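You operate a simulated robot arm through the tools that you are given. There is no shell and no other tool. Be economical: measure what you need, move in short steps, check, and stop when the job is done.

You are at the controls of a simulated robot arm. One attempt, no reset.

Task
Put things in order on the long worktop. At the end: the purple tea glass stands where the green glass stood; the green glass stands where the clear small glass stood; the red mill stands where the purple tea glass stood; the clear small glass stands where the red tomato tin (marked "TOMATOES") stood; the red tomato tin from the long worktop stands on top of the grey tin base; whatever was shut is shut again. Leave all else as you found it, and nothing knocked over.

Only the result counts: the job must be done as asked and must still hold three seconds after the hand-in. Knocking over, shifting, dropping, spilling or breaking anything else fails it.

Robot
A 7-joint arm with a two-finger parallel gripper, fixed in place. Base frame: the origin is at the foot of the arm, x ahead of it, y to its left, z up; the work surface is at about z = 0. Lengths are in mm, angles in rad, forces in N, time in s.
With the tool pointing down near the work surface it reaches from about 240 to 620 mm from the base axis. Its first joint turns from -1.152 to 1.152 rad. Payload 2.6 kg.
The TCP is the grasp point between the finger pads, 30 mm short of the fingertips. In the tool frame z runs along the fingers and y along their closing line. The gripper opens to 94 mm. The fingers are 28 mm wide and 10 mm thick; the gripper's body (50 by 96 mm) begins 55 mm behind the TCP.
Orientation is that of the tool frame in the base frame, as [roll, pitch, yaw] about the fixed x, y, z axes, in that order (R = Rz(yaw) Ry(pitch) Rx(roll)). With the fingers straight down and closing along the base's y, the tool's x points along the base's -x, its y along +y and its z along -z.

Tools
- The arm moves only by the tool move_arm. Its argument "targets" is one flat list of numbers, 7 for each row, row after row: the shift along the base's x, y, z in mm, then the turn, a rotation vector about the base's x, y, z in rad, then the closure in counts, from 0 (fully open) to 255 (shut). In form: [tx, ty, tz, wx, wy, wz, jaw, tx, ty, tz, wx, wy, wz, jaw, ...]. A call has 1 to 12 rows; each row shifts and turns the commanded pose from where the row before left it. Each row takes 0.2 s and may step no farther than 50 mm and 0.15 rad from the row before; otherwise, or with a gripper value out of range, the whole call is refused. A pose out of reach is approached as far as the arm can. The call stops where the force on the tool passes 40 N (or 10 N more than at its start, if that is more) or the arm is blocked; 0.2 s more then pass. The fingers move at their own pace (about 72 mm/s each) and stop on an object; they squeeze with about 43 N. The grip force told is the motor's: it shows also when the fingers shut on nothing. Time passes only in rows, and 0.2 s behind the last, so rows that do not move let the fingers close. It gives the time, the measured TCP pose, the force on the tool (base axes), the opening and the grip force at its end, in the units of the frame above (readings bear some noise), with the torque about the TCP (base axes, N m) and any sound that the robot's microphone picked up.
- Cameras (640 x 400 px; columns grow to the right, rows downward): "scene" is fixed at [12.3, 423.3, 539.6]; the picture's right is [-0.89, -0.45, 0.00], its down [-0.28, 0.56, -0.78] and it looks along [0.35, -0.70, -0.62] (base axes); focal length 311 px, centre (320, 200). "wrist" rides on the gripper at [76, 14, -102] in the tool frame; the picture's right is [-0.18, 0.98, 0.00], its down [-0.75, -0.14, -0.64] and it looks along [-0.63, -0.12, 0.77] (tool axes); focal length 243 px, centre (320, 200). There is no depth. A picture from a camera that has moved, and an enlarged one, comes with that camera's place and axes in the base frame and with its lens. The place of the scene camera against the robot may be out by one fixed shift of up to 25 mm in any direction.
- camera(camera): a new picture of that camera. No time passes.
- inspect(camera, box): a new picture of the part [left, top, right, bottom] of that camera's present view, enlarged. No time passes.
- hand_in(): hands the job in; it is judged then, once.

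Go step by step. Nothing tells you positions but the pictures and the camera data: compare them with the known pose of the tool, close in by small moves and look again before you grip or let go. The budget is 120 turns and 64 pictures, counting those below and the enlarged ones. Unless the task says otherwise, let go and move clear before handing in, and close with one line.

The tools are called after "Call:" as name(argument=value, ...) on one line, values as JSON. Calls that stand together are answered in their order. move_arm: Moves the arm, as the interface text tells. Its arguments: {"type":"object","properties":{"targets":{"type":"array","items":{"type":"number"}}},"required":["targets"]} The other tools are called the same way: camera (camera) takes a picture; inspect (camera, box) takes an enlarged picture of a part of a camera's view; hand_in () hands the job in.

At the start:

```text
t: 0.0
ee_pos: [396.6, -45.5, 311.4]
ee_rot: [3.14, -0.001, 3.141]
force: [0.1, -0.5, -0.4]
moment: [0.03, 0.0, -0.02]
grip_width: 94.0
gripper_force: 0.0
```

scene: 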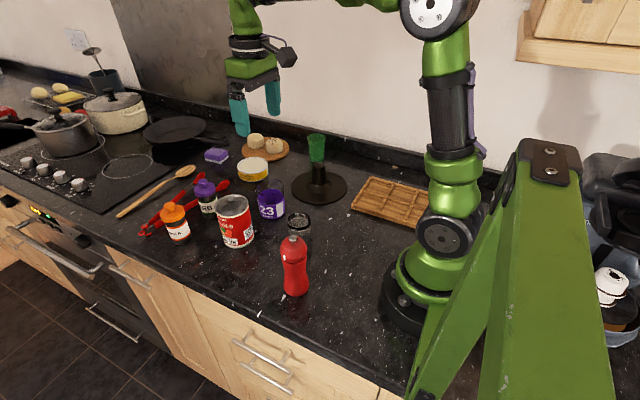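
wrist: 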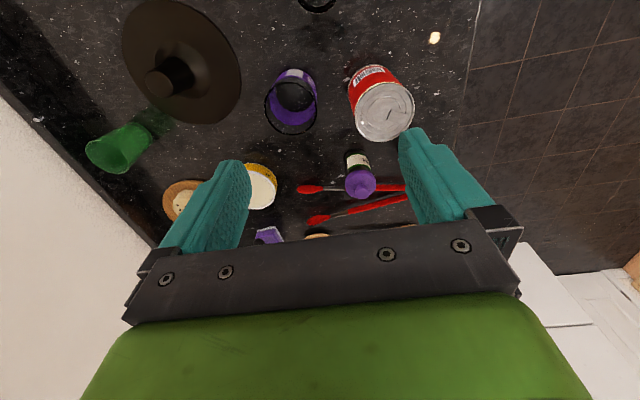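

I see the worktop with a purple glass (marked 23), a red tomato tin, a red mill, a small clear glass, and a green glass by a dark stand. I'll enlarge the views to identify them before measuring.

Call:
inspect(camera="scene", box=[130, 120, 350, 300])

Call:
inspect(camera="wrist", box=[80, 0, 480, 250])

Call:
inspect(camera="scene", box=[0, 60, 260, 240])

```text
2.22 times, centred on (240, 210) of scene
camera zoom: at [12.3, 423.3, 539.6], right [-0.89, -0.45, 0.0], down [-0.28, 0.56, -0.78], along [0.35, -0.7, -0.62], focal length 691 px, centre (498, 178)
```

zoom: 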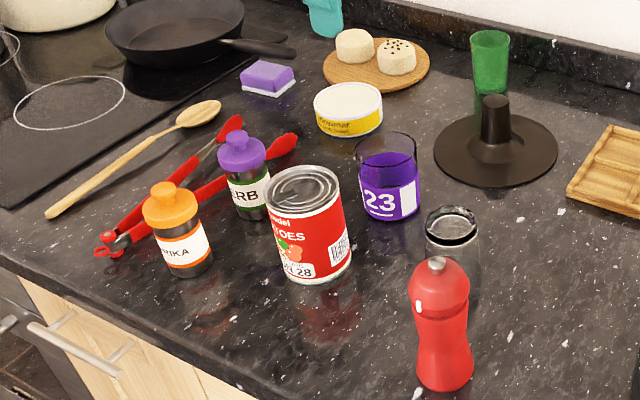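

```text
1.60 times, centred on (280, 125) of wrist
camera zoom: at [319.9, -32.7, 415.2], right [0.18, 0.98, 0.0], down [0.75, -0.14, 0.64], along [0.63, -0.12, -0.77], focal length 388 px, centre (384, 320)
```

zoom: 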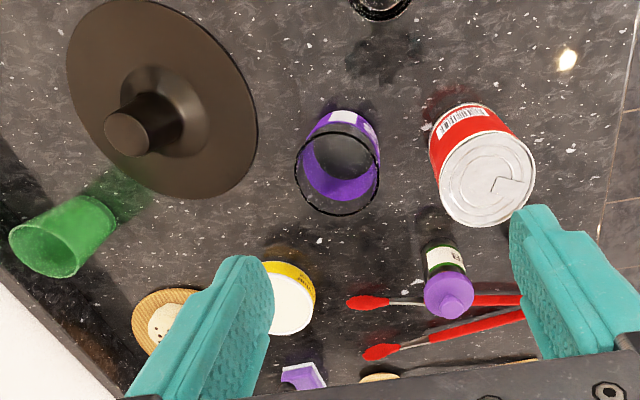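

```text
2.22 times, centred on (130, 150) of scene
camera zoom: at [12.3, 423.3, 539.6], right [-0.89, -0.45, 0.0], down [-0.28, 0.56, -0.78], along [0.35, -0.7, -0.62], focal length 691 px, centre (742, 311)
```

zoom: 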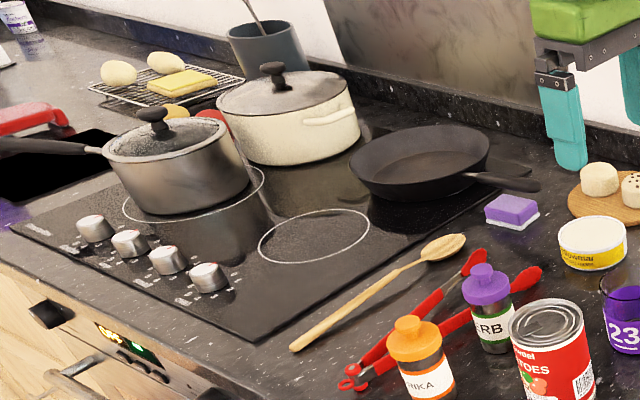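

I don't yet see a grey tin base, so I'll enlarge the right side and the lower part of the scene.

Call:
inspect(camera="scene", box=[540, 140, 640, 360])

Call:
inspect(camera="scene", box=[180, 100, 300, 200])

```text
1.82 times, centred on (590, 250) of scene
camera zoom: at [12.3, 423.3, 539.6], right [-0.89, -0.45, 0.0], down [-0.28, 0.56, -0.78], along [0.35, -0.7, -0.62], focal length 565 px, centre (-171, 109)
```

zoom: 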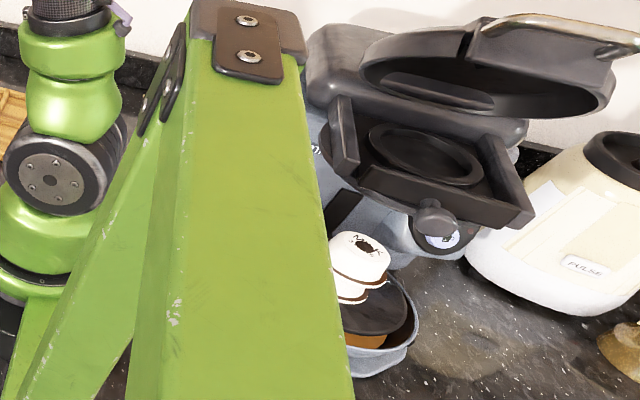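

```text
4.00 times, centred on (240, 150) of scene
camera zoom: at [12.3, 423.3, 539.6], right [-0.89, -0.45, 0.0], down [-0.28, 0.56, -0.78], along [0.35, -0.7, -0.62], focal length 1243 px, centre (640, 400)
```

zoom: 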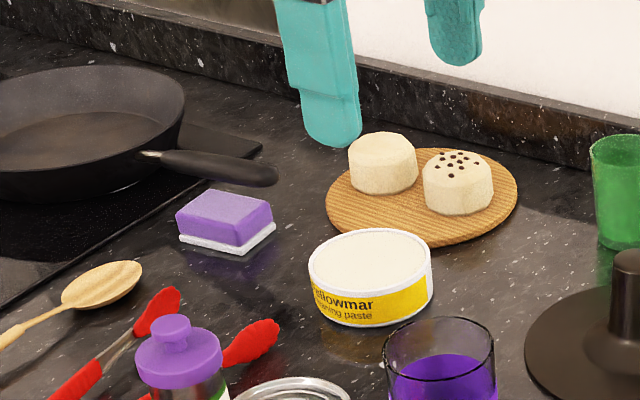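

The grey tin base isn't visible yet. I'll raise and pull back the arm, then look with the wrist camera over the near area.

Call:
move_arm(targets=[-40, 0, 20, 0, 0, 0, 0, -40, 20, 20, 0, 0, 0, 0, -30, 30, 20, 0, 0, 0, 0])

Call:
camera(camera="wrist")

```text
t: 0.8
ee_pos: [285.4, 2.7, 371.5]
ee_rot: [-3.141, -0.001, -3.14]
force: [0.1, 0.2, -0.2]
moment: [0.0, 0.0, 0.03]
grip_width: 94.1
gripper_force: 0.1
```

```text
56 pictures are left
camera wrist: at [209.5, 16.6, 475.3], right [0.18, 0.98, 0.0], down [0.75, -0.14, 0.64], along [0.63, -0.12, -0.77], focal length 243 px, centre (320, 200)
```

wrist: 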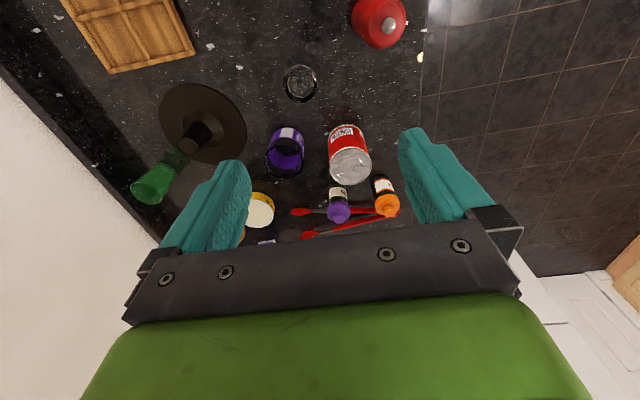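

Still no grey tin base. I'll check the front drawers and the floor side in detail.

Call:
inspect(camera="scene", box=[80, 230, 400, 400])

Call:
inspect(camera="wrist", box=[400, 0, 640, 300])

```text
2.00 times, centred on (240, 315) of scene
camera zoom: at [12.4, 423.3, 539.6], right [-0.89, -0.45, 0.0], down [-0.28, 0.56, -0.78], along [0.35, -0.7, -0.62], focal length 622 px, centre (480, -30)
```

zoom: 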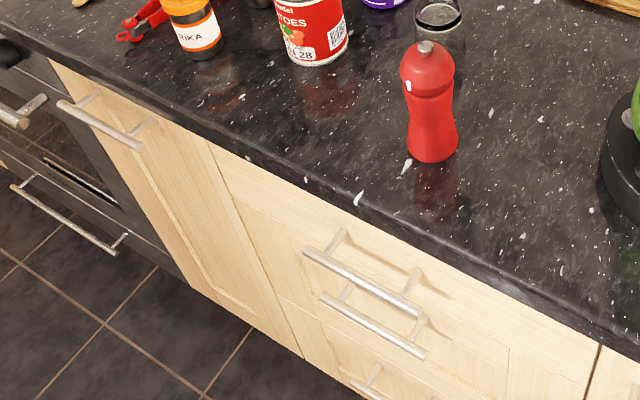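

```text
1.33 times, centred on (520, 150) of wrist
camera zoom: at [209.5, 16.6, 475.3], right [0.18, 0.98, 0.0], down [0.75, -0.14, 0.64], along [0.63, -0.12, -0.77], focal length 324 px, centre (53, 267)
```

zoom: 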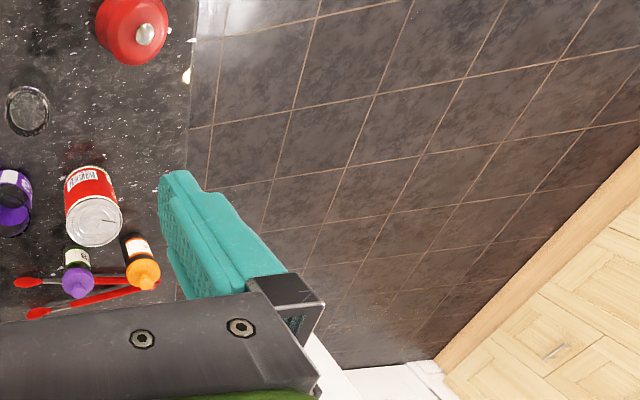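

I'll look closely at the dark stand and the area around the tray and wall.

Call:
inspect(camera="wrist", box=[40, 0, 280, 240])

Call:
inspect(camera="scene", box=[280, 120, 440, 230])

```text
1.67 times, centred on (160, 120) of wrist
camera zoom: at [209.5, 16.6, 475.3], right [0.18, 0.98, 0.0], down [0.75, -0.14, 0.64], along [0.63, -0.12, -0.77], focal length 404 px, centre (587, 333)
```

zoom: 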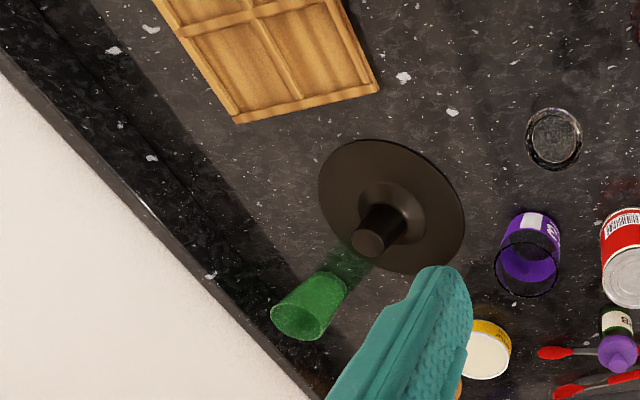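

```text
3.64 times, centred on (360, 175) of scene
camera zoom: at [12.4, 423.3, 539.6], right [-0.89, -0.45, 0.0], down [-0.28, 0.56, -0.78], along [0.35, -0.7, -0.62], focal length 1130 px, centre (174, 291)
```

zoom: 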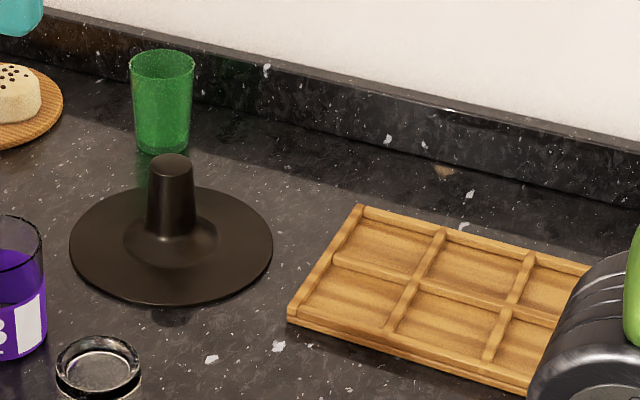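

The dark stand might be a cake-tin base, but it's dark rather than grey. I'll zoom further into the drawer fronts and the far left before deciding.

Call:
inspect(camera="scene", box=[180, 290, 390, 400])

Call:
inspect(camera="scene", box=[0, 50, 130, 130])

```text
3.05 times, centred on (285, 345) of scene
camera zoom: at [12.4, 423.3, 539.6], right [-0.89, -0.45, 0.0], down [-0.28, 0.56, -0.78], along [0.35, -0.7, -0.62], focal length 947 px, centre (427, -242)
```

zoom: 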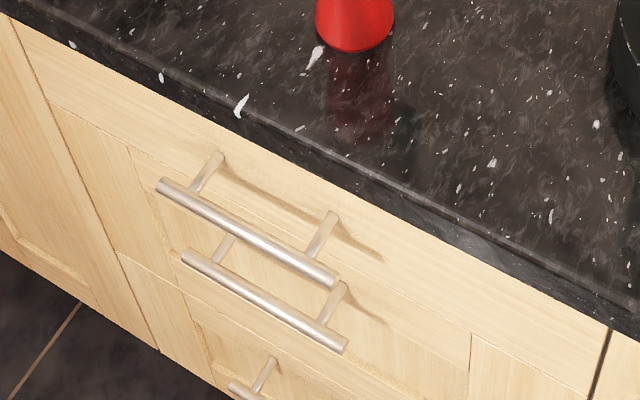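

```text
4.92 times, centred on (65, 90) of scene
camera zoom: at [12.4, 423.3, 539.6], right [-0.89, -0.45, 0.0], down [-0.28, 0.56, -0.78], along [0.35, -0.7, -0.62], focal length 1530 px, centre (1575, 742)
```

zoom: 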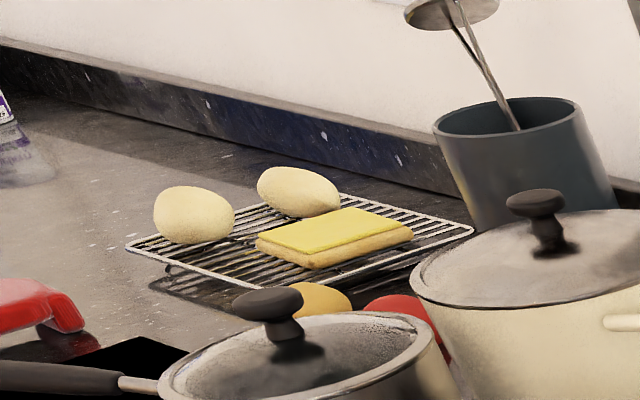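

The only candidates so far are the dark disc with the post and something inside a drawer. I'll move over for a close look at the disc.

Call:
move_arm(targets=[0, -45, -20, 0, 0, 0, 0, 0, -45, -20, 0, 0, 0, 0, 0, -45, -20, 0, 0, 0, 0, 0, -35, -20, 0, 0, 0, 0])

Call:
camera(camera="wrist")

```text
t: 1.8
ee_pos: [285.4, -167.1, 291.7]
ee_rot: [3.141, 0.0, -3.141]
force: [0.8, 0.0, 0.3]
moment: [-0.02, 0.0, 0.0]
grip_width: 94.1
gripper_force: 0.0
```

```text
49 pictures are left
camera wrist: at [208.6, -153.6, 395.3], right [0.18, 0.98, 0.0], down [0.75, -0.14, 0.64], along [0.63, -0.12, -0.77], focal length 243 px, centre (320, 200)
```

wrist: 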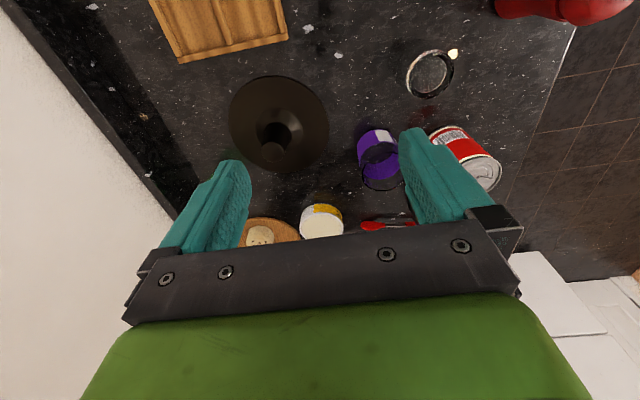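

The disc lies flat on the worktop, is nearly black, and can hide nothing. I'll now swing round to the front side and look at the drawer with the wrist camera turned toward it.

Call:
move_arm(targets=[0, 42, 0, 0, 0, -0.13, 0, 0, 42, 0, 0, 0, -0.13, 0, 0, 42, 0, 0, 0, -0.13, 0, 0, 42, 0, 0, 0, -0.13, 0, 0, 42, 0, 0, 0, -0.13, 0, 0, 42, 0, 0, 0, -0.13, 0, 0, 42, 0, 0, 0, -0.13, 0, 0, 42, 0, 0, 0, -0.13, 0, 0, 42, 0, 0, 0, -0.13, 0, 0, 42, 0, 0, 0, -0.13, 0, 0, 42, 0, 0, 0, -0.13, 0, 0, 42, 0, 0, 0, -0.14, 0])

Call:
camera(camera="wrist")

Call:
camera(camera="scene")

```text
t: 4.4
ee_pos: [286.0, 336.8, 292.0]
ee_rot: [3.14, 0.001, 1.57]
force: [-0.2, -0.7, -0.9]
moment: [0.02, 0.01, 0.01]
grip_width: 94.1
gripper_force: 0.0
```

```text
48 pictures are left
camera wrist: at [300.5, 412.4, 396.0], right [0.98, -0.18, 0.0], down [-0.14, -0.75, 0.64], along [-0.12, -0.63, -0.77], focal length 243 px, centre (320, 200)
```

wrist: 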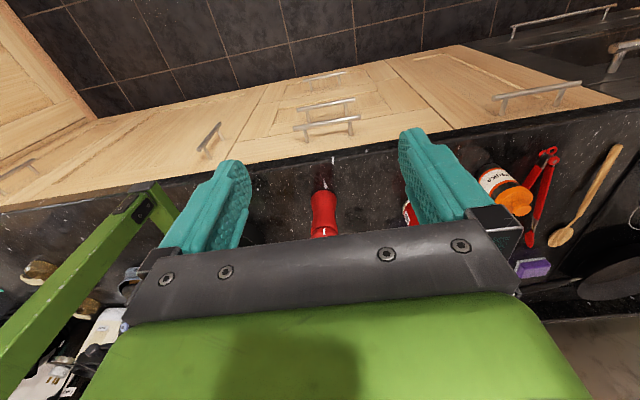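

```text
47 pictures are left
```

scene: 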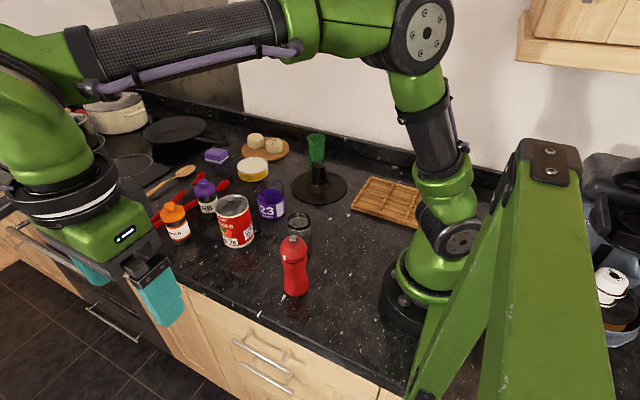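

I can now see the drawer fronts from outside. I'll enlarge those and the area behind the strut.

Call:
inspect(camera="wrist", box=[180, 50, 440, 210])

Call:
inspect(camera="wrist", box=[0, 180, 200, 400])

```text
2.46 times, centred on (310, 130) of wrist
camera zoom: at [300.5, 412.4, 396.0], right [0.98, -0.18, 0.0], down [-0.14, -0.75, 0.64], along [-0.12, -0.63, -0.77], focal length 597 px, centre (345, 372)
```

zoom: 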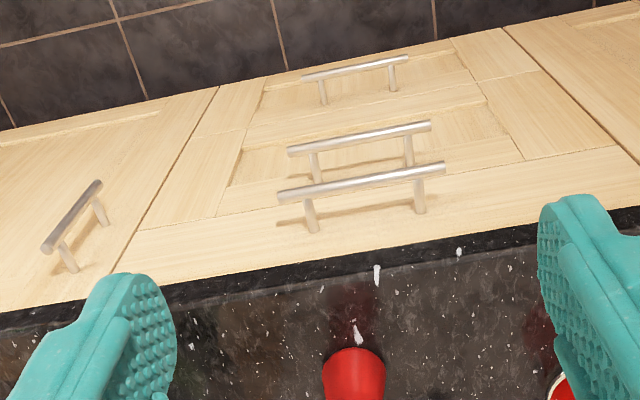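

```text
1.82 times, centred on (100, 290) of wrist
camera zoom: at [300.5, 412.4, 396.0], right [0.98, -0.18, 0.0], down [-0.14, -0.75, 0.64], along [-0.12, -0.63, -0.77], focal length 441 px, centre (720, 36)
```

zoom: 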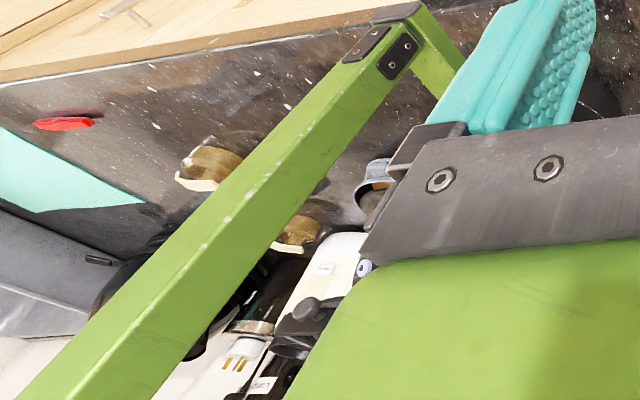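

The drawers look shut. To learn whether the top one opens, I'll turn the gripper so it closes in the vertical plane, tilt it toward the front, and approach the top handle (about x 275, y 190, z -140).

Call:
move_arm(targets=[0, 0, 0, 0, 0, 0.143, 0, 0, 0, 0, 0, 0, 0.143, 0, 0, 0, 0, 0, 0, 0.143, 0, 0, 0, 0, 0, 0, 0.143, 0, 0, 0, 0, 0, 0, 0.143, 0, 0, 0, 0, 0, 0, 0.143, 0, 0, 0, 0, 0, 0, 0.143, 0, 0, 0, 0, 0, 0, 0.143, 0, 0, 0, 0, 0, 0, 0.143, 0, 0, 0, 0, 0, 0, 0.143, 0, 0, 0, 0, 0, 0, 0.141, 0])

Call:
move_arm(targets=[0, 5, -20, -0.14, 0, 0, 0, 0, 5, -20, -0.14, 0, 0, 0, 0, 5, -20, -0.14, 0, 0, 0, 0, 5, -20, -0.14, 0, 0, 0, 0, 5, -20, -0.14, 0, 0, 0, 0, 5, -20, -0.14, 0, 0, 0, 0, -10, -30, 0, 0, 0, 0, 0, -10, -30, 0, 0, 0, 0])

Call:
camera(camera="wrist")

Call:
camera(camera="scene")

```text
t: 6.8
ee_pos: [285.7, 338.2, 292.8]
ee_rot: [3.14, -0.001, -3.138]
force: [-0.7, -0.9, 0.3]
moment: [-0.03, 0.02, 0.0]
grip_width: 93.9
gripper_force: 0.0
```

```text
t: 8.6
ee_pos: [285.1, 348.1, 111.4]
ee_rot: [-2.302, 0.001, 3.141]
force: [-0.1, 0.4, -0.5]
moment: [0.02, 0.0, -0.01]
grip_width: 94.0
gripper_force: 0.0
```

```text
44 pictures are left
camera wrist: at [210.0, 433.8, 169.5], right [0.18, 0.66, -0.73], down [0.75, 0.38, 0.53], along [0.63, -0.65, -0.42], focal length 243 px, centre (320, 200)
```

wrist: 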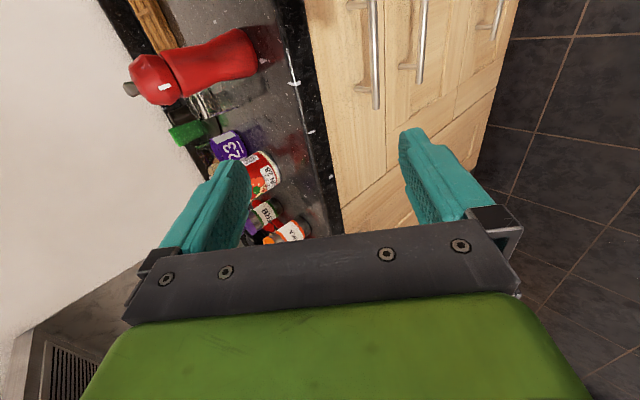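

```text
43 pictures are left
```

scene: 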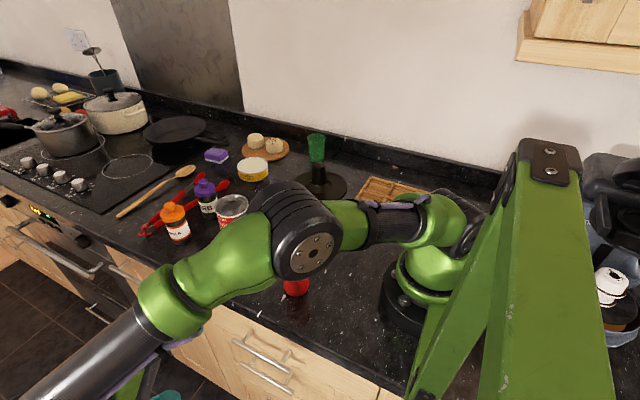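

The tilted posture brings the elbow low, so I'll go back to a vertical tool and instead hook the handle with the inner finger from above (handle about y 210, z -102).

Call:
move_arm(targets=[0, -5, 20, 0.14, 0, 0, 0, 0, -5, 20, 0.14, 0, 0, 0, 0, -5, 20, 0.14, 0, 0, 0, 0, -5, 20, 0.14, 0, 0, 0, 0, -5, 0, 0.14, 0, 0, 0, 0, -5, 0, 0.14, 0, 0, 0, 0, -20, -30, 0, 0, 0, 0, 0, -25, -30, 0, 0, 0, 0, -5, -15, -40, 0, 0, 0, 0, -5, 0, -50, 0, 0, 0, 0])

Call:
camera(camera="scene")

Call:
camera(camera="wrist")

```text
refused: row 10 steps farther than a row can; nothing moved
```

```text
42 pictures are left
```

scene: 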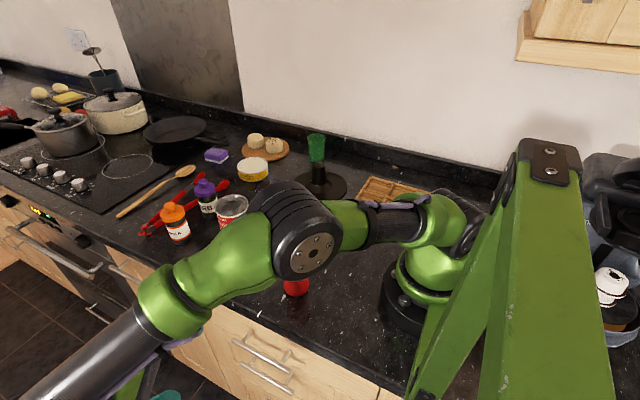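

```text
41 pictures are left
camera wrist: at [210.0, 433.8, 169.5], right [0.18, 0.66, -0.73], down [0.75, 0.38, 0.53], along [0.63, -0.65, -0.42], focal length 243 px, centre (320, 200)
```

wrist: 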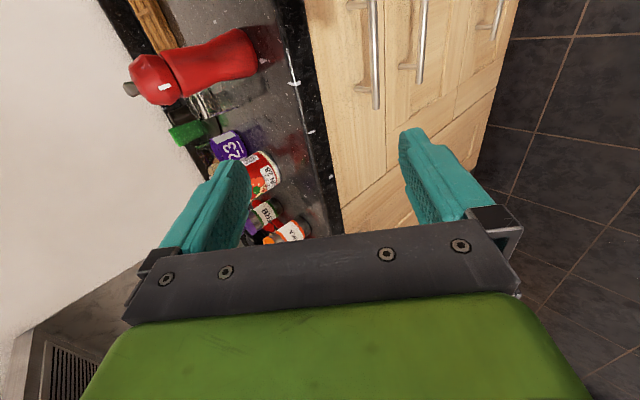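

The call was refused for one step being too long. I'll resend it with smaller steps, untilting first.

Call:
move_arm(targets=[0, -5, 20, 0.14, 0, 0, 0, 0, -5, 20, 0.14, 0, 0, 0, 0, -5, 20, 0.14, 0, 0, 0, 0, -5, 20, 0.14, 0, 0, 0, 0, -5, 0, 0.14, 0, 0, 0, 0, -5, 0, 0.14, 0, 0, 0, 0, -20, -30, 0, 0, 0, 0, 0, -25, -30, 0, 0, 0, 0, -5, -18, -40, 0, 0, 0, 0, -5, 0, -45, 0, 0, 0, 0])

Call:
camera(camera="wrist")

```text
t: 10.8
ee_pos: [275.5, 253.8, 46.4]
ee_rot: [-3.141, 0.0, 3.141]
force: [0.3, -0.8, 0.0]
moment: [0.03, 0.04, 0.0]
grip_width: 94.3
gripper_force: 0.0
```

```text
40 pictures are left
camera wrist: at [199.5, 268.1, 150.2], right [0.18, 0.98, 0.0], down [0.75, -0.14, 0.64], along [0.63, -0.12, -0.77], focal length 243 px, centre (320, 200)
```

wrist: 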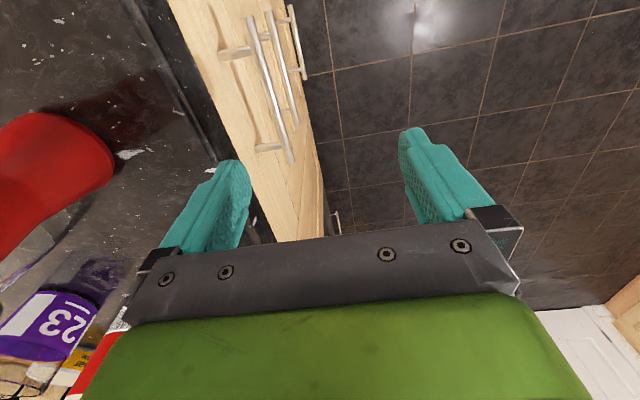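

The top handle bar lies at about y 205, z -107, x 203–345, with the face at y 172. I'll lower the inner finger into the gap behind the bar.

Call:
move_arm(targets=[0, -16, -10, 0, 0, 0, 0, 0, 0, -40, 0, 0, 0, 0, 0, 0, -30, 0, 0, 0, 0, 0, 0, -30, 0, 0, 0, 0, 0, 0, -26, 0, 0, 0, 0])

Call:
camera(camera="wrist")

```text
t: 11.5
ee_pos: [275.7, 238.8, 0.5]
ee_rot: [-3.137, -0.001, 3.132]
force: [-2.4, -2.0, 12.3]
moment: [-0.67, -0.12, -0.16]
grip_width: 93.9
gripper_force: 0.1
stopped in row 3: the force on the tool passed its limit at 143 N (the readings are from after the stop); the commanded pose is now the measured one
```

```text
39 pictures are left
camera wrist: at [200.8, 253.5, 104.1], right [0.19, 0.98, 0.0], down [0.75, -0.15, 0.64], along [0.63, -0.13, -0.77], focal length 243 px, centre (320, 200)
```

wrist: 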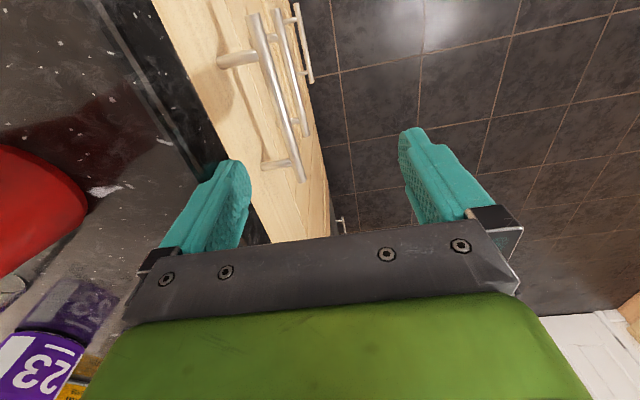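

The finger met something about 30 mm below the top; it may be the counter edge, which now seems to be at about y 182. I'll lift, shift 6 mm outward and try once more gently.

Call:
move_arm(targets=[0, 0, 20, 0, 0, 0.009, 0, 0, 6, 0, 0, 0, 0, 0, 0, 0, -15, 0, 0, 0, 0, 0, 0, -10, 0, 0, 0, 0, 0, 0, -10, 0, 0, 0, 0, 0, 0, -10, 0, 0, 0, 0, 0, 0, -10, 0, 0, 0, 0, 0, 0, -10, 0, 0, 0, 0, 0, 0, -10, 0, 0, 0, 0, 0, 0, -10, 0, 0, 0, 0, 0, 0, -10, 0, 0, 0, 0])

```text
t: 13.9
ee_pos: [276.3, 243.7, -74.7]
ee_rot: [-3.139, 0.0, -3.139]
force: [0.4, -0.1, 0.7]
moment: [-0.01, 0.03, 0.02]
grip_width: 94.1
gripper_force: 0.2
```

It passed freely this time. I'll go a bit deeper and then pull gently outward.

Call:
move_arm(targets=[0, 0, -10, 0, 0, 0, 0, 0, 0, -8, 0, 0, 0, 0, 0, 4, 0, 0, 0, 0, 0, 0, 4, 0, 0, 0, 0, 0, 0, 4, 0, 0, 0, 0, 0, 0, 4, 0, 0, 0, 0, 0, 0, 4, 0, 0, 0, 0, 0, 0, 4, 0, 0, 0, 0, 0, 0, 4, 0, 0, 0, 0, 0])

Call:
camera(camera="wrist")

```text
t: 15.9
ee_pos: [276.6, 273.2, -93.7]
ee_rot: [-3.137, -0.001, -3.14]
force: [1.0, 0.4, 0.4]
moment: [-0.02, 0.0, 0.0]
grip_width: 93.9
gripper_force: 0.2
```

```text
38 pictures are left
camera wrist: at [200.7, 286.9, 10.6], right [0.18, 0.98, 0.0], down [0.75, -0.14, 0.64], along [0.63, -0.12, -0.77], focal length 243 px, centre (320, 200)
```

wrist: 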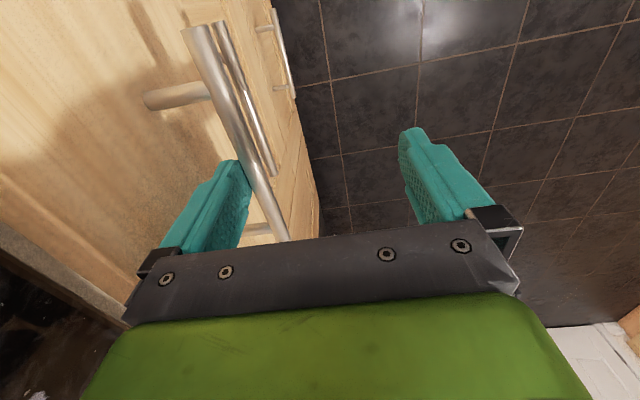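

The drawer is opening with hardly any force, so it is a real drawer. I'll pull it further out.

Call:
move_arm(targets=[0, 12, 0, 0, 0, 0, 0, 0, 16, 0, 0, 0, 0, 0, 0, 18, 0, 0, 0, 0, 0, 0, 18, 0, 0, 0, 0, 0, 0, 18, 0, 0, 0, 0, 0, 0, 18, 0, 0, 0, 0, 0, 0, 18, 0, 0, 0, 0, 0, 0, 18, 0, 0, 0, 0, 0, 0, 16, 0, 0, 0, 0, 0, 0, 12, 0, 0, 0, 0, 0, 0, 8, 0, 0, 0, 0, 0])

Call:
camera(camera="scene")

```text
t: 18.3
ee_pos: [275.9, 446.0, -91.7]
ee_rot: [-3.138, -0.002, -3.141]
force: [-0.7, -0.3, 1.0]
moment: [0.0, -0.03, 0.02]
grip_width: 93.9
gripper_force: 0.1
```

```text
37 pictures are left
```

scene: 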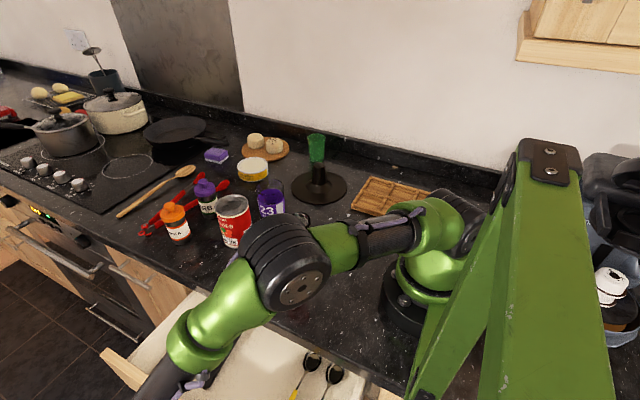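

The drawer is open and has cutlery in it. I'll lift straight up clear of the handle and look inside.

Call:
move_arm(targets=[0, -1, 25, 0, 0, 0, 0, 0, 0, 35, 0, 0, 0, 0, 0, 0, 45, 0, 0, 0, 0, 0, 0, 45, 0, 0, 0, 0, 0, 0, 45, 0, 0, 0, 0, 0, 0, 45, 0, 0, 0, 0, 0, -20, 45, 0, 0, 0, 0, 0, -20, 45, 0, 0, 0, 0, 0, -20, 40, 0, 0, 0, 0])

Call:
camera(camera="scene")

Call:
camera(camera="wrist")

```text
t: 20.3
ee_pos: [275.1, 383.1, 276.8]
ee_rot: [-3.139, 0.0, -3.142]
force: [-1.1, 0.6, 0.7]
moment: [0.01, 0.02, 0.0]
grip_width: 94.0
gripper_force: 0.0
```

```text
36 pictures are left
```

scene: 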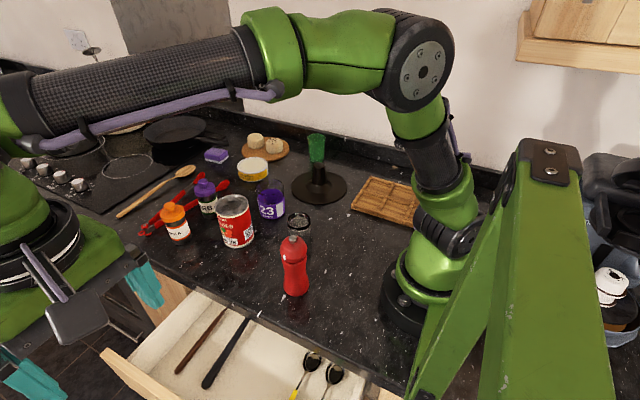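

```text
35 pictures are left
camera wrist: at [199.9, 396.6, 380.9], right [0.18, 0.98, 0.0], down [0.75, -0.14, 0.64], along [0.63, -0.12, -0.77], focal length 243 px, centre (320, 200)
```

wrist: 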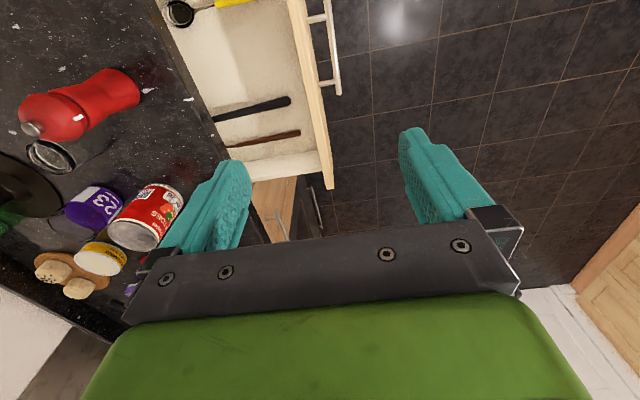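

Drawer 1 holds only cutlery and is too shallow for a tin on a base; drawer 2 below is deep. I'll shut drawer 1 by pushing its handle bar with the open gripper from outside.

Call:
move_arm(targets=[0, 35, 0, 0, 0, 0, 0, 0, 35, -20, 0, 0, 0, 0, 0, 35, -35, 0, 0, 0, 0, 0, 0, -50, 0, 0, 0, 0, 0, 0, -50, 0, 0, 0, 0, 0, 0, -50, 0, 0, 0, 0, 0, 0, -50, 0, 0, 0, 0, 0, 0, -50, 0, 0, 0, 0, 0, 0, -45, 0, 0, 0, 0])

Call:
camera(camera="wrist")

```text
t: 22.3
ee_pos: [274.6, 489.0, -73.0]
ee_rot: [-3.141, 0.0, 3.14]
force: [0.2, -0.1, 0.3]
moment: [0.02, -0.02, -0.03]
grip_width: 94.3
gripper_force: 0.0
```

```text
34 pictures are left
camera wrist: at [199.9, 503.3, 29.9], right [0.18, 0.98, 0.0], down [0.75, -0.14, 0.64], along [0.63, -0.12, -0.77], focal length 243 px, centre (320, 200)
```

wrist: 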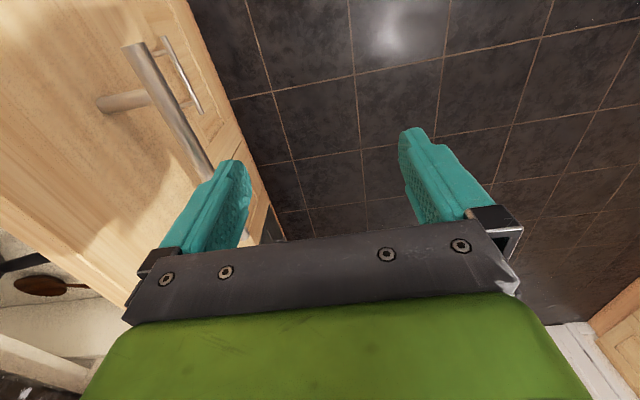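

The inner finger is just outside the bar. I'll lower slightly and push the drawer shut, slowing near the end.

Call:
move_arm(targets=[0, 0, -15, 0, 0, 0, 0, 0, -20, 0, 0, 0, 0, 0, 0, -20, 0, 0, 0, 0, 0, 0, -20, 0, 0, 0, 0, 0, 0, -20, 0, 0, 0, 0, 0, 0, -20, 0, 0, 0, 0, 0, 0, -20, 0, 0, 0, 0, 0, 0, -20, 0, 0, 0, 0, 0, 0, -20, 0, 0, 0, 0, 0, 0, -20, 0, 0, 0, 0, 0, 0, -18, 0, 0, 0, 0])

Call:
move_arm(targets=[0, -8, 0, 0, 0, 0, 0, 0, -6, 0, 0, 0, 0, 0, 0, -4, 0, 0, 0, 0, 0, 0, -3, 0, 0, 0, 0, 0, 0, -3, 0, 0, 0, 0, 0, 0, -3, 0, 0, 0, 0, 0, 0, -3, 0, 0, 0, 0, 0, 0, -3, 0, 0, 0, 0, 0])

Call:
camera(camera="wrist")

```text
refused: targets must hold 7 numbers for each row
```

```text
t: 24.1
ee_pos: [275.3, 456.0, -72.5]
ee_rot: [-3.138, 0.001, -3.141]
force: [0.0, 0.8, -0.1]
moment: [0.04, 0.02, 0.02]
grip_width: 93.9
gripper_force: 0.1
```

```text
33 pictures are left
camera wrist: at [200.7, 469.4, 30.5], right [0.18, 0.98, 0.0], down [0.75, -0.14, 0.64], along [0.63, -0.12, -0.77], focal length 243 px, centre (320, 200)
```

wrist: 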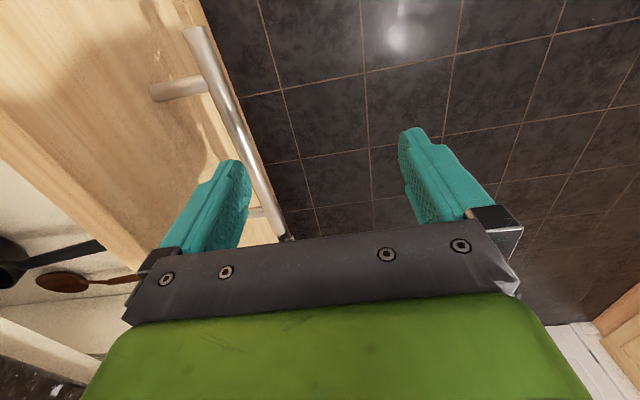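

The finger is just above the bar, which is at about y 408. I'll back outward, lower, then push.

Call:
move_arm(targets=[0, 0, 8, 0, 0, 0, 0, 0, 30, 0, 0, 0, 0, 0, 0, 0, -15, 0, 0, 0, 0, 0, 0, -11, 0, 0, 0, 0, 0, -20, 0, 0, 0, 0, 0, 0, -20, 0, 0, 0, 0, 0, 0, -20, 0, 0, 0, 0, 0, 0, -20, 0, 0, 0, 0, 0, 0, -20, 0, 0, 0, 0, 0, 0, -20, 0, 0, 0, 0, 0, 0, -20, 0, 0, 0, 0, 0, 0, -20, 0, 0, 0, 0, 0])

```text
t: 26.7
ee_pos: [277.3, 325.5, -91.4]
ee_rot: [-3.136, 0.0, -3.141]
force: [-0.2, 0.3, 1.0]
moment: [0.02, 0.03, -0.04]
grip_width: 94.0
gripper_force: 0.0
```

Pushing the rest of the way, slowing near closed (expected tool y about 268).

Call:
move_arm(targets=[0, -18, 0, 0, 0, 0, 0, 0, -15, 0, 0, 0, 0, 0, 0, -8, 0, 0, 0, 0, 0, 0, -6, 0, 0, 0, 0, 0, 0, -4, 0, 0, 0, 0, 0, 0, -3, 0, 0, 0, 0, 0, 0, -3, 0, 0, 0, 0, 0, 0, -3, 0, 0, 0, 0, 0, 0, -3, 0, 0, 0, 0, 0, 0, -3, 0, 0, 0, 0, 0])

Call:
camera(camera="wrist")

```text
t: 28.9
ee_pos: [275.5, 261.7, -91.1]
ee_rot: [3.139, 0.002, -3.14]
force: [-0.5, 15.3, -5.7]
moment: [0.69, -0.03, -0.24]
grip_width: 85.5
gripper_force: 0.1
```

```text
32 pictures are left
camera wrist: at [200.0, 275.5, 12.8], right [0.18, 0.98, 0.0], down [0.75, -0.14, 0.64], along [0.63, -0.11, -0.77], focal length 243 px, centre (320, 200)
```

wrist: 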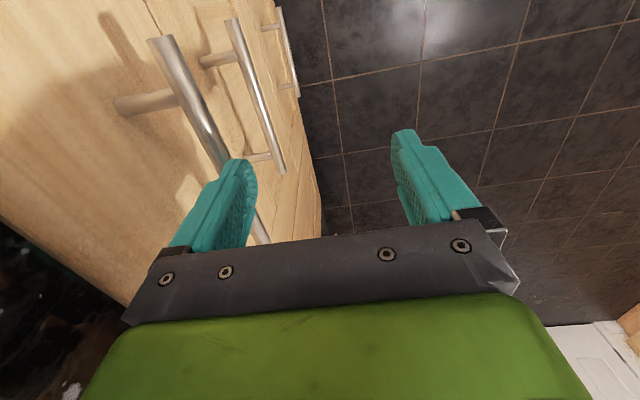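

Drawer 1 is shut (pushing back at 15 N). Handle 2 is at about y 206, z -224, x 203–345; I'll back off, tilt the tool by 0.84 rad toward the front and narrow the jaws to about 30 mm.

Call:
move_arm(targets=[0, 40, 0, 0, 0, 0, 0, 0, 45, 0, 0, 0, 0, 0, 0, 10, 0, -0.14, 0, 0, 174, 0, 0, 0, -0.14, 0, 0, 174, 0, 0, 0, -0.14, 0, 0, 174, 0, 0, 0, -0.14, 0, 0, 174, 0, 0, 0, -0.14, 0, 0, 174, 0, 0, 0, -0.14, 0, 0, 174, 0, -20, -30, 0, 0, 0, 174, 0, -30, -25, 0, 0, 0, 174, 0, -30, -25, 0, 0, 0, 174])

Call:
camera(camera="wrist")

```text
t: 31.3
ee_pos: [275.4, 274.7, -172.3]
ee_rot: [-2.299, 0.0, -3.14]
force: [0.6, 0.5, -1.0]
moment: [0.01, 0.0, -0.01]
grip_width: 30.0
gripper_force: 0.0
```

```text
31 pictures are left
camera wrist: at [200.4, 360.4, -113.0], right [0.18, 0.65, -0.73], down [0.75, 0.39, 0.53], along [0.63, -0.65, -0.42], focal length 243 px, centre (320, 200)
```

wrist: 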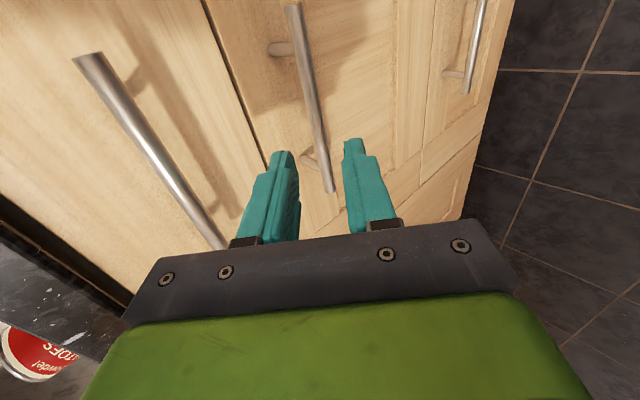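

The second bar lies nicely between the fingers. I'll advance and close on it.

Call:
move_arm(targets=[0, -14, -4, 0, 0, 0, 174, 0, -15, -12, 0, 0, 0, 174, 0, -13, -12, 0, 0, 0, 174, 0, -11, -10, 0, 0, 0, 174, 0, 0, 0, 0, 0, 0, 255, 0, 0, 0, 0, 0, 0, 255])

Call:
camera(camera="wrist")

```text
t: 32.6
ee_pos: [275.1, 225.9, -210.4]
ee_rot: [-2.312, 0.0, -3.137]
force: [-1.6, 0.0, -4.5]
moment: [-0.02, -1.37, -0.35]
grip_width: 11.2
gripper_force: 44.8
stopped in row 6: the force on the tool passed its limit at 43 N (the readings are from after the stop); the commanded pose is now the measured one
```

```text
30 pictures are left
camera wrist: at [199.3, 309.4, -151.7], right [0.18, 0.66, -0.73], down [0.75, 0.38, 0.54], along [0.63, -0.64, -0.43], focal length 243 px, centre (320, 200)
```

wrist: 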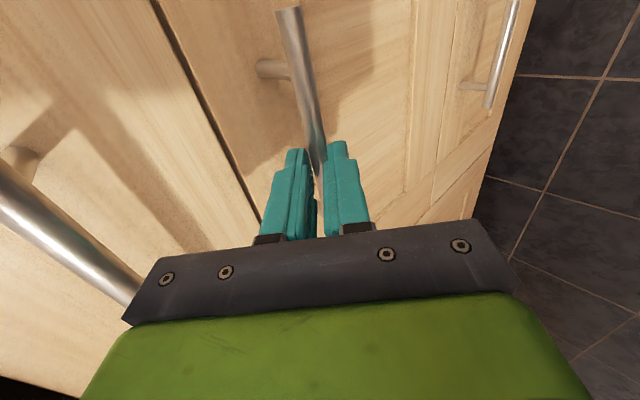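

The bar is gripped (11 mm). I'll pull straight outward.

Call:
move_arm(targets=[0, 4, 0, 0, 0, 0, 255, 0, 6, 0, 0, 0, 0, 255, 0, 8, 0, 0, 0, 0, 255, 0, 10, 0, 0, 0, 0, 255, 0, 12, 0, 0, 0, 0, 255, 0, 14, 0, 0, 0, 0, 255, 0, 16, 0, 0, 0, 0, 255, 0, 16, 0, 0, 0, 0, 255, 0, 16, 0, 0, 0, 0, 255, 0, 16, 0, 0, 0, 0, 255, 0, 16, 0, 0, 0, 0, 255, 0, 10, 0, 0, 0, 0, 255])

Call:
camera(camera="scene")

```text
t: 35.2
ee_pos: [265.6, 336.5, -206.1]
ee_rot: [-2.312, -0.002, -3.133]
force: [0.3, -0.6, -0.2]
moment: [-0.05, -0.02, 0.01]
grip_width: 0.0
gripper_force: 33.7
out of reach, approached as far as the arm can: row 10, 11, 12
```

```text
29 pictures are left
```

scene: 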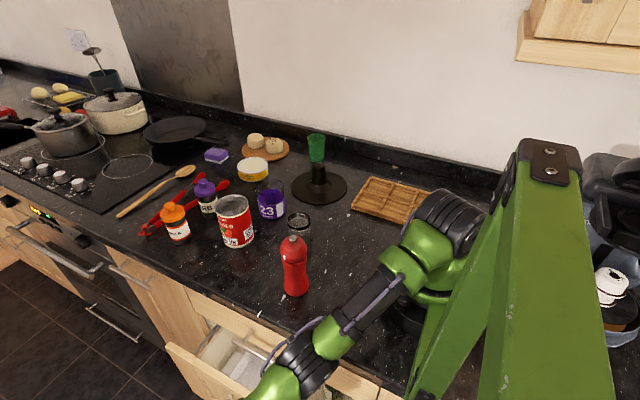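

The drawer came out some way before the fingers slipped off at the reach limit. I'll inspect what shows inside.

Call:
inspect(camera="scene", box=[150, 290, 390, 400])

Call:
camera(camera="wrist")

```text
2.67 times, centred on (270, 345) of scene
camera zoom: at [12.3, 423.3, 539.6], right [-0.89, -0.45, 0.0], down [-0.28, 0.56, -0.78], along [0.35, -0.7, -0.62], focal length 829 px, centre (453, -187)
```

zoom: 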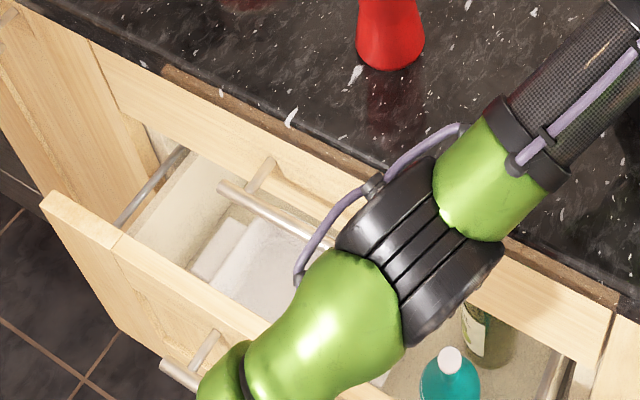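

```text
27 pictures are left
camera wrist: at [190.2, 420.8, -147.1], right [0.18, 0.67, -0.73], down [0.75, 0.38, 0.54], along [0.63, -0.64, -0.43], focal length 243 px, centre (320, 200)
```

wrist: 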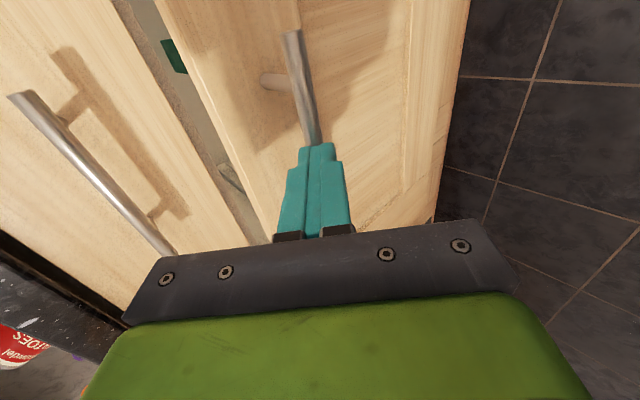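

It holds white things and some bottles; more must be seen further back. I'll raise and return to a vertical tool, then hook this drawer's bar from above to pull it wider.

Call:
move_arm(targets=[0, 5, 20, 0, 0, 0, 255, 0, 5, 30, 0, 0, 0, 255, 0, 5, 30, 0.1, 0, 0, 255, 0, 5, 30, 0.14, 0, 0, 200, 0, 5, 30, 0.14, 0, 0, 100, 0, 5, 30, 0.14, 0, 0, 0, 0, 5, 20, 0.14, 0, 0, 0, 0, 5, 0, 0.14, 0, 0, 0, 0, 0, 0, 0.03, 0, 0, 0])

Call:
camera(camera="wrist")

```text
t: 37.2
ee_pos: [266.7, 376.3, -18.3]
ee_rot: [3.14, 0.002, -3.136]
force: [0.0, 0.3, -0.2]
moment: [-0.02, 0.01, -0.01]
grip_width: 94.1
gripper_force: 0.0
```

```text
26 pictures are left
camera wrist: at [190.6, 389.7, 86.0], right [0.18, 0.98, 0.0], down [0.75, -0.14, 0.64], along [0.63, -0.11, -0.77], focal length 243 px, centre (320, 200)
```

wrist: 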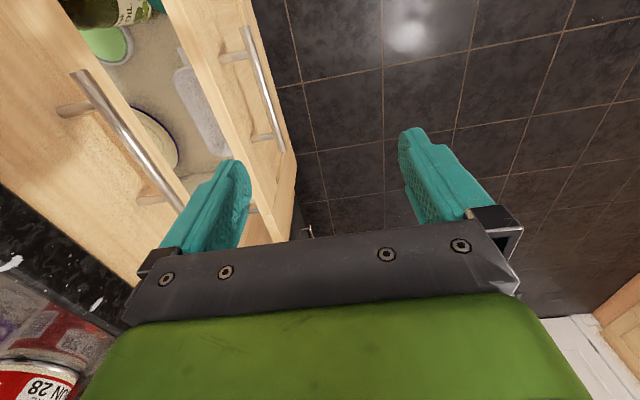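

The bar of drawer 2 is now at y 309. I'll lower the inner finger between the bar and face, and pull further.

Call:
move_arm(targets=[8, -34, -5, 0, 0, 0, 0, 0, 0, -45, 0, 0, 0, 0, 0, 0, -45, 0, 0, 0, 0, 0, 0, -40, 0, 0, 0, 0, 0, 0, -25, 0, 0, 0, 0, 0, 0, -15, 0, 0, 0, 0, 0, 0, -11, 0, 0, 0, 0])

Call:
move_arm(targets=[0, 6, 0, 0, 0, 0, 0, 0, 8, 0, 0, 0, 0, 0, 0, 12, 0, 0, 0, 0, 0, 0, 14, 0, 0, 0, 0, 0, 0, 16, 0, 0, 0, 0, 0, 0, 16, 0, 0, 0, 0, 0, 0, 16, 0, 0, 0, 0, 0, 0, 16, 0, 0, 0, 0, 0, 0, 16, 0, 0, 0, 0, 0, 0, 12, 0, 0, 0, 0, 0, 0, 8, 0, 0, 0, 0, 0])

Call:
camera(camera="wrist")

```text
t: 38.8
ee_pos: [275.9, 342.4, -203.1]
ee_rot: [3.141, 0.003, -3.136]
force: [-0.2, -0.1, -0.2]
moment: [0.0, 0.02, 0.01]
grip_width: 93.9
gripper_force: 0.1
```

```text
t: 41.2
ee_pos: [274.4, 482.9, -203.0]
ee_rot: [-3.14, 0.002, -3.136]
force: [-0.5, -0.1, -0.1]
moment: [-0.03, 0.01, 0.04]
grip_width: 94.1
gripper_force: 0.1
```

```text
25 pictures are left
camera wrist: at [198.6, 496.4, -100.3], right [0.18, 0.98, 0.0], down [0.75, -0.14, 0.64], along [0.63, -0.11, -0.77], focal length 243 px, centre (320, 200)
```

wrist: 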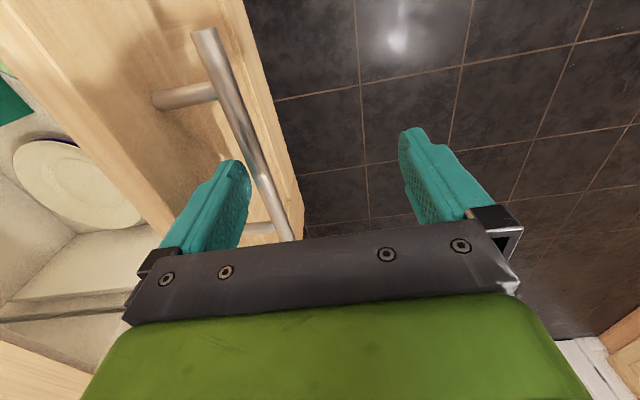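

The drawer is now about 235 mm open. I'll lift straight up and look inside.

Call:
move_arm(targets=[0, -2, 25, 0, 0, 0, 0, 0, 0, 40, 0, 0, 0, 0, 0, 0, 45, 0, 0, 0, 0, 0, 0, 45, 0, 0, 0, 0, 0, 0, 45, 0, 0, 0, 0, 0, 0, 45, 0, 0, 0, 0, 0, -20, 45, 0, 0, 0, 0, 0, -20, 45, 0, 0, 0, 0, 0, -20, 45, 0, 0, 0, 0, 0, -20, 45, 0, 0, 0, 0])

Call:
inspect(camera="scene", box=[120, 270, 400, 400])

Call:
camera(camera="wrist")

```text
t: 43.4
ee_pos: [272.9, 400.2, 221.8]
ee_rot: [-3.14, 0.001, -3.137]
force: [0.0, 0.0, 0.3]
moment: [0.01, 0.0, 0.02]
grip_width: 94.2
gripper_force: 0.0
```

```text
2.29 times, centred on (260, 335) of scene
camera zoom: at [12.3, 423.3, 539.6], right [-0.89, -0.45, 0.0], down [-0.28, 0.56, -0.78], along [0.35, -0.7, -0.62], focal length 710 px, centre (457, -109)
```

zoom: 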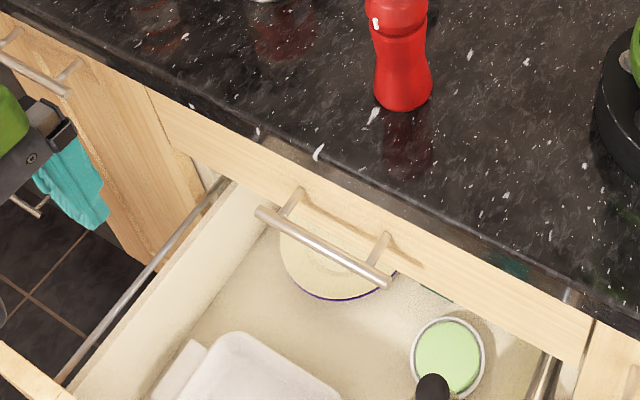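

```text
23 pictures are left
camera wrist: at [198.1, 413.2, 325.8], right [0.18, 0.98, 0.0], down [0.75, -0.14, 0.64], along [0.63, -0.12, -0.77], focal length 243 px, centre (320, 200)
```

wrist: 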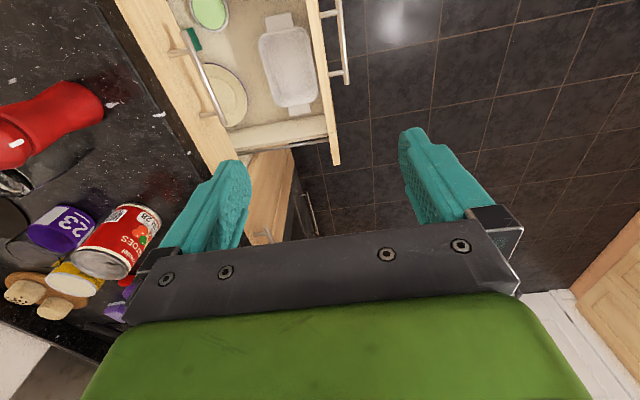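

Inside drawer 2 are a white dish, a plate, bottles and a round thing with a silver rim. I'll look closer.

Call:
move_arm(targets=[-20, -10, 20, 0, 0.1, 0, 0, -20, -10, 20, 0, 0.1, 0, 0, -15, -10, 0, 0, 0.1, 0, 0])

Call:
camera(camera="wrist")

```text
t: 44.2
ee_pos: [219.1, 370.3, 262.5]
ee_rot: [3.138, -0.301, -3.134]
force: [1.0, 0.0, 0.2]
moment: [0.01, 0.0, 0.0]
grip_width: 94.1
gripper_force: 0.1
```

```text
22 pictures are left
camera wrist: at [177.4, 383.2, 383.8], right [0.17, 0.98, -0.05], down [0.91, -0.14, 0.39], along [0.38, -0.11, -0.92], focal length 243 px, centre (320, 200)
```

wrist: 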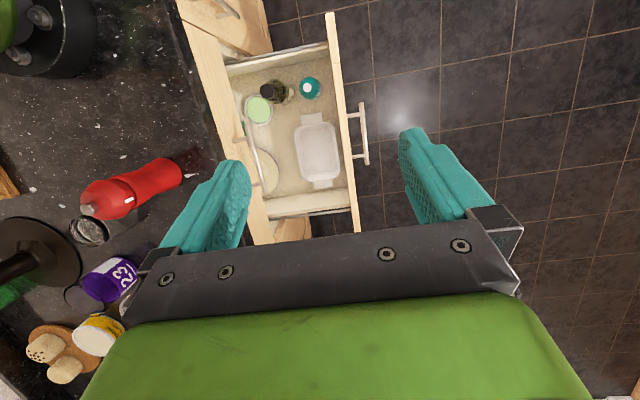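

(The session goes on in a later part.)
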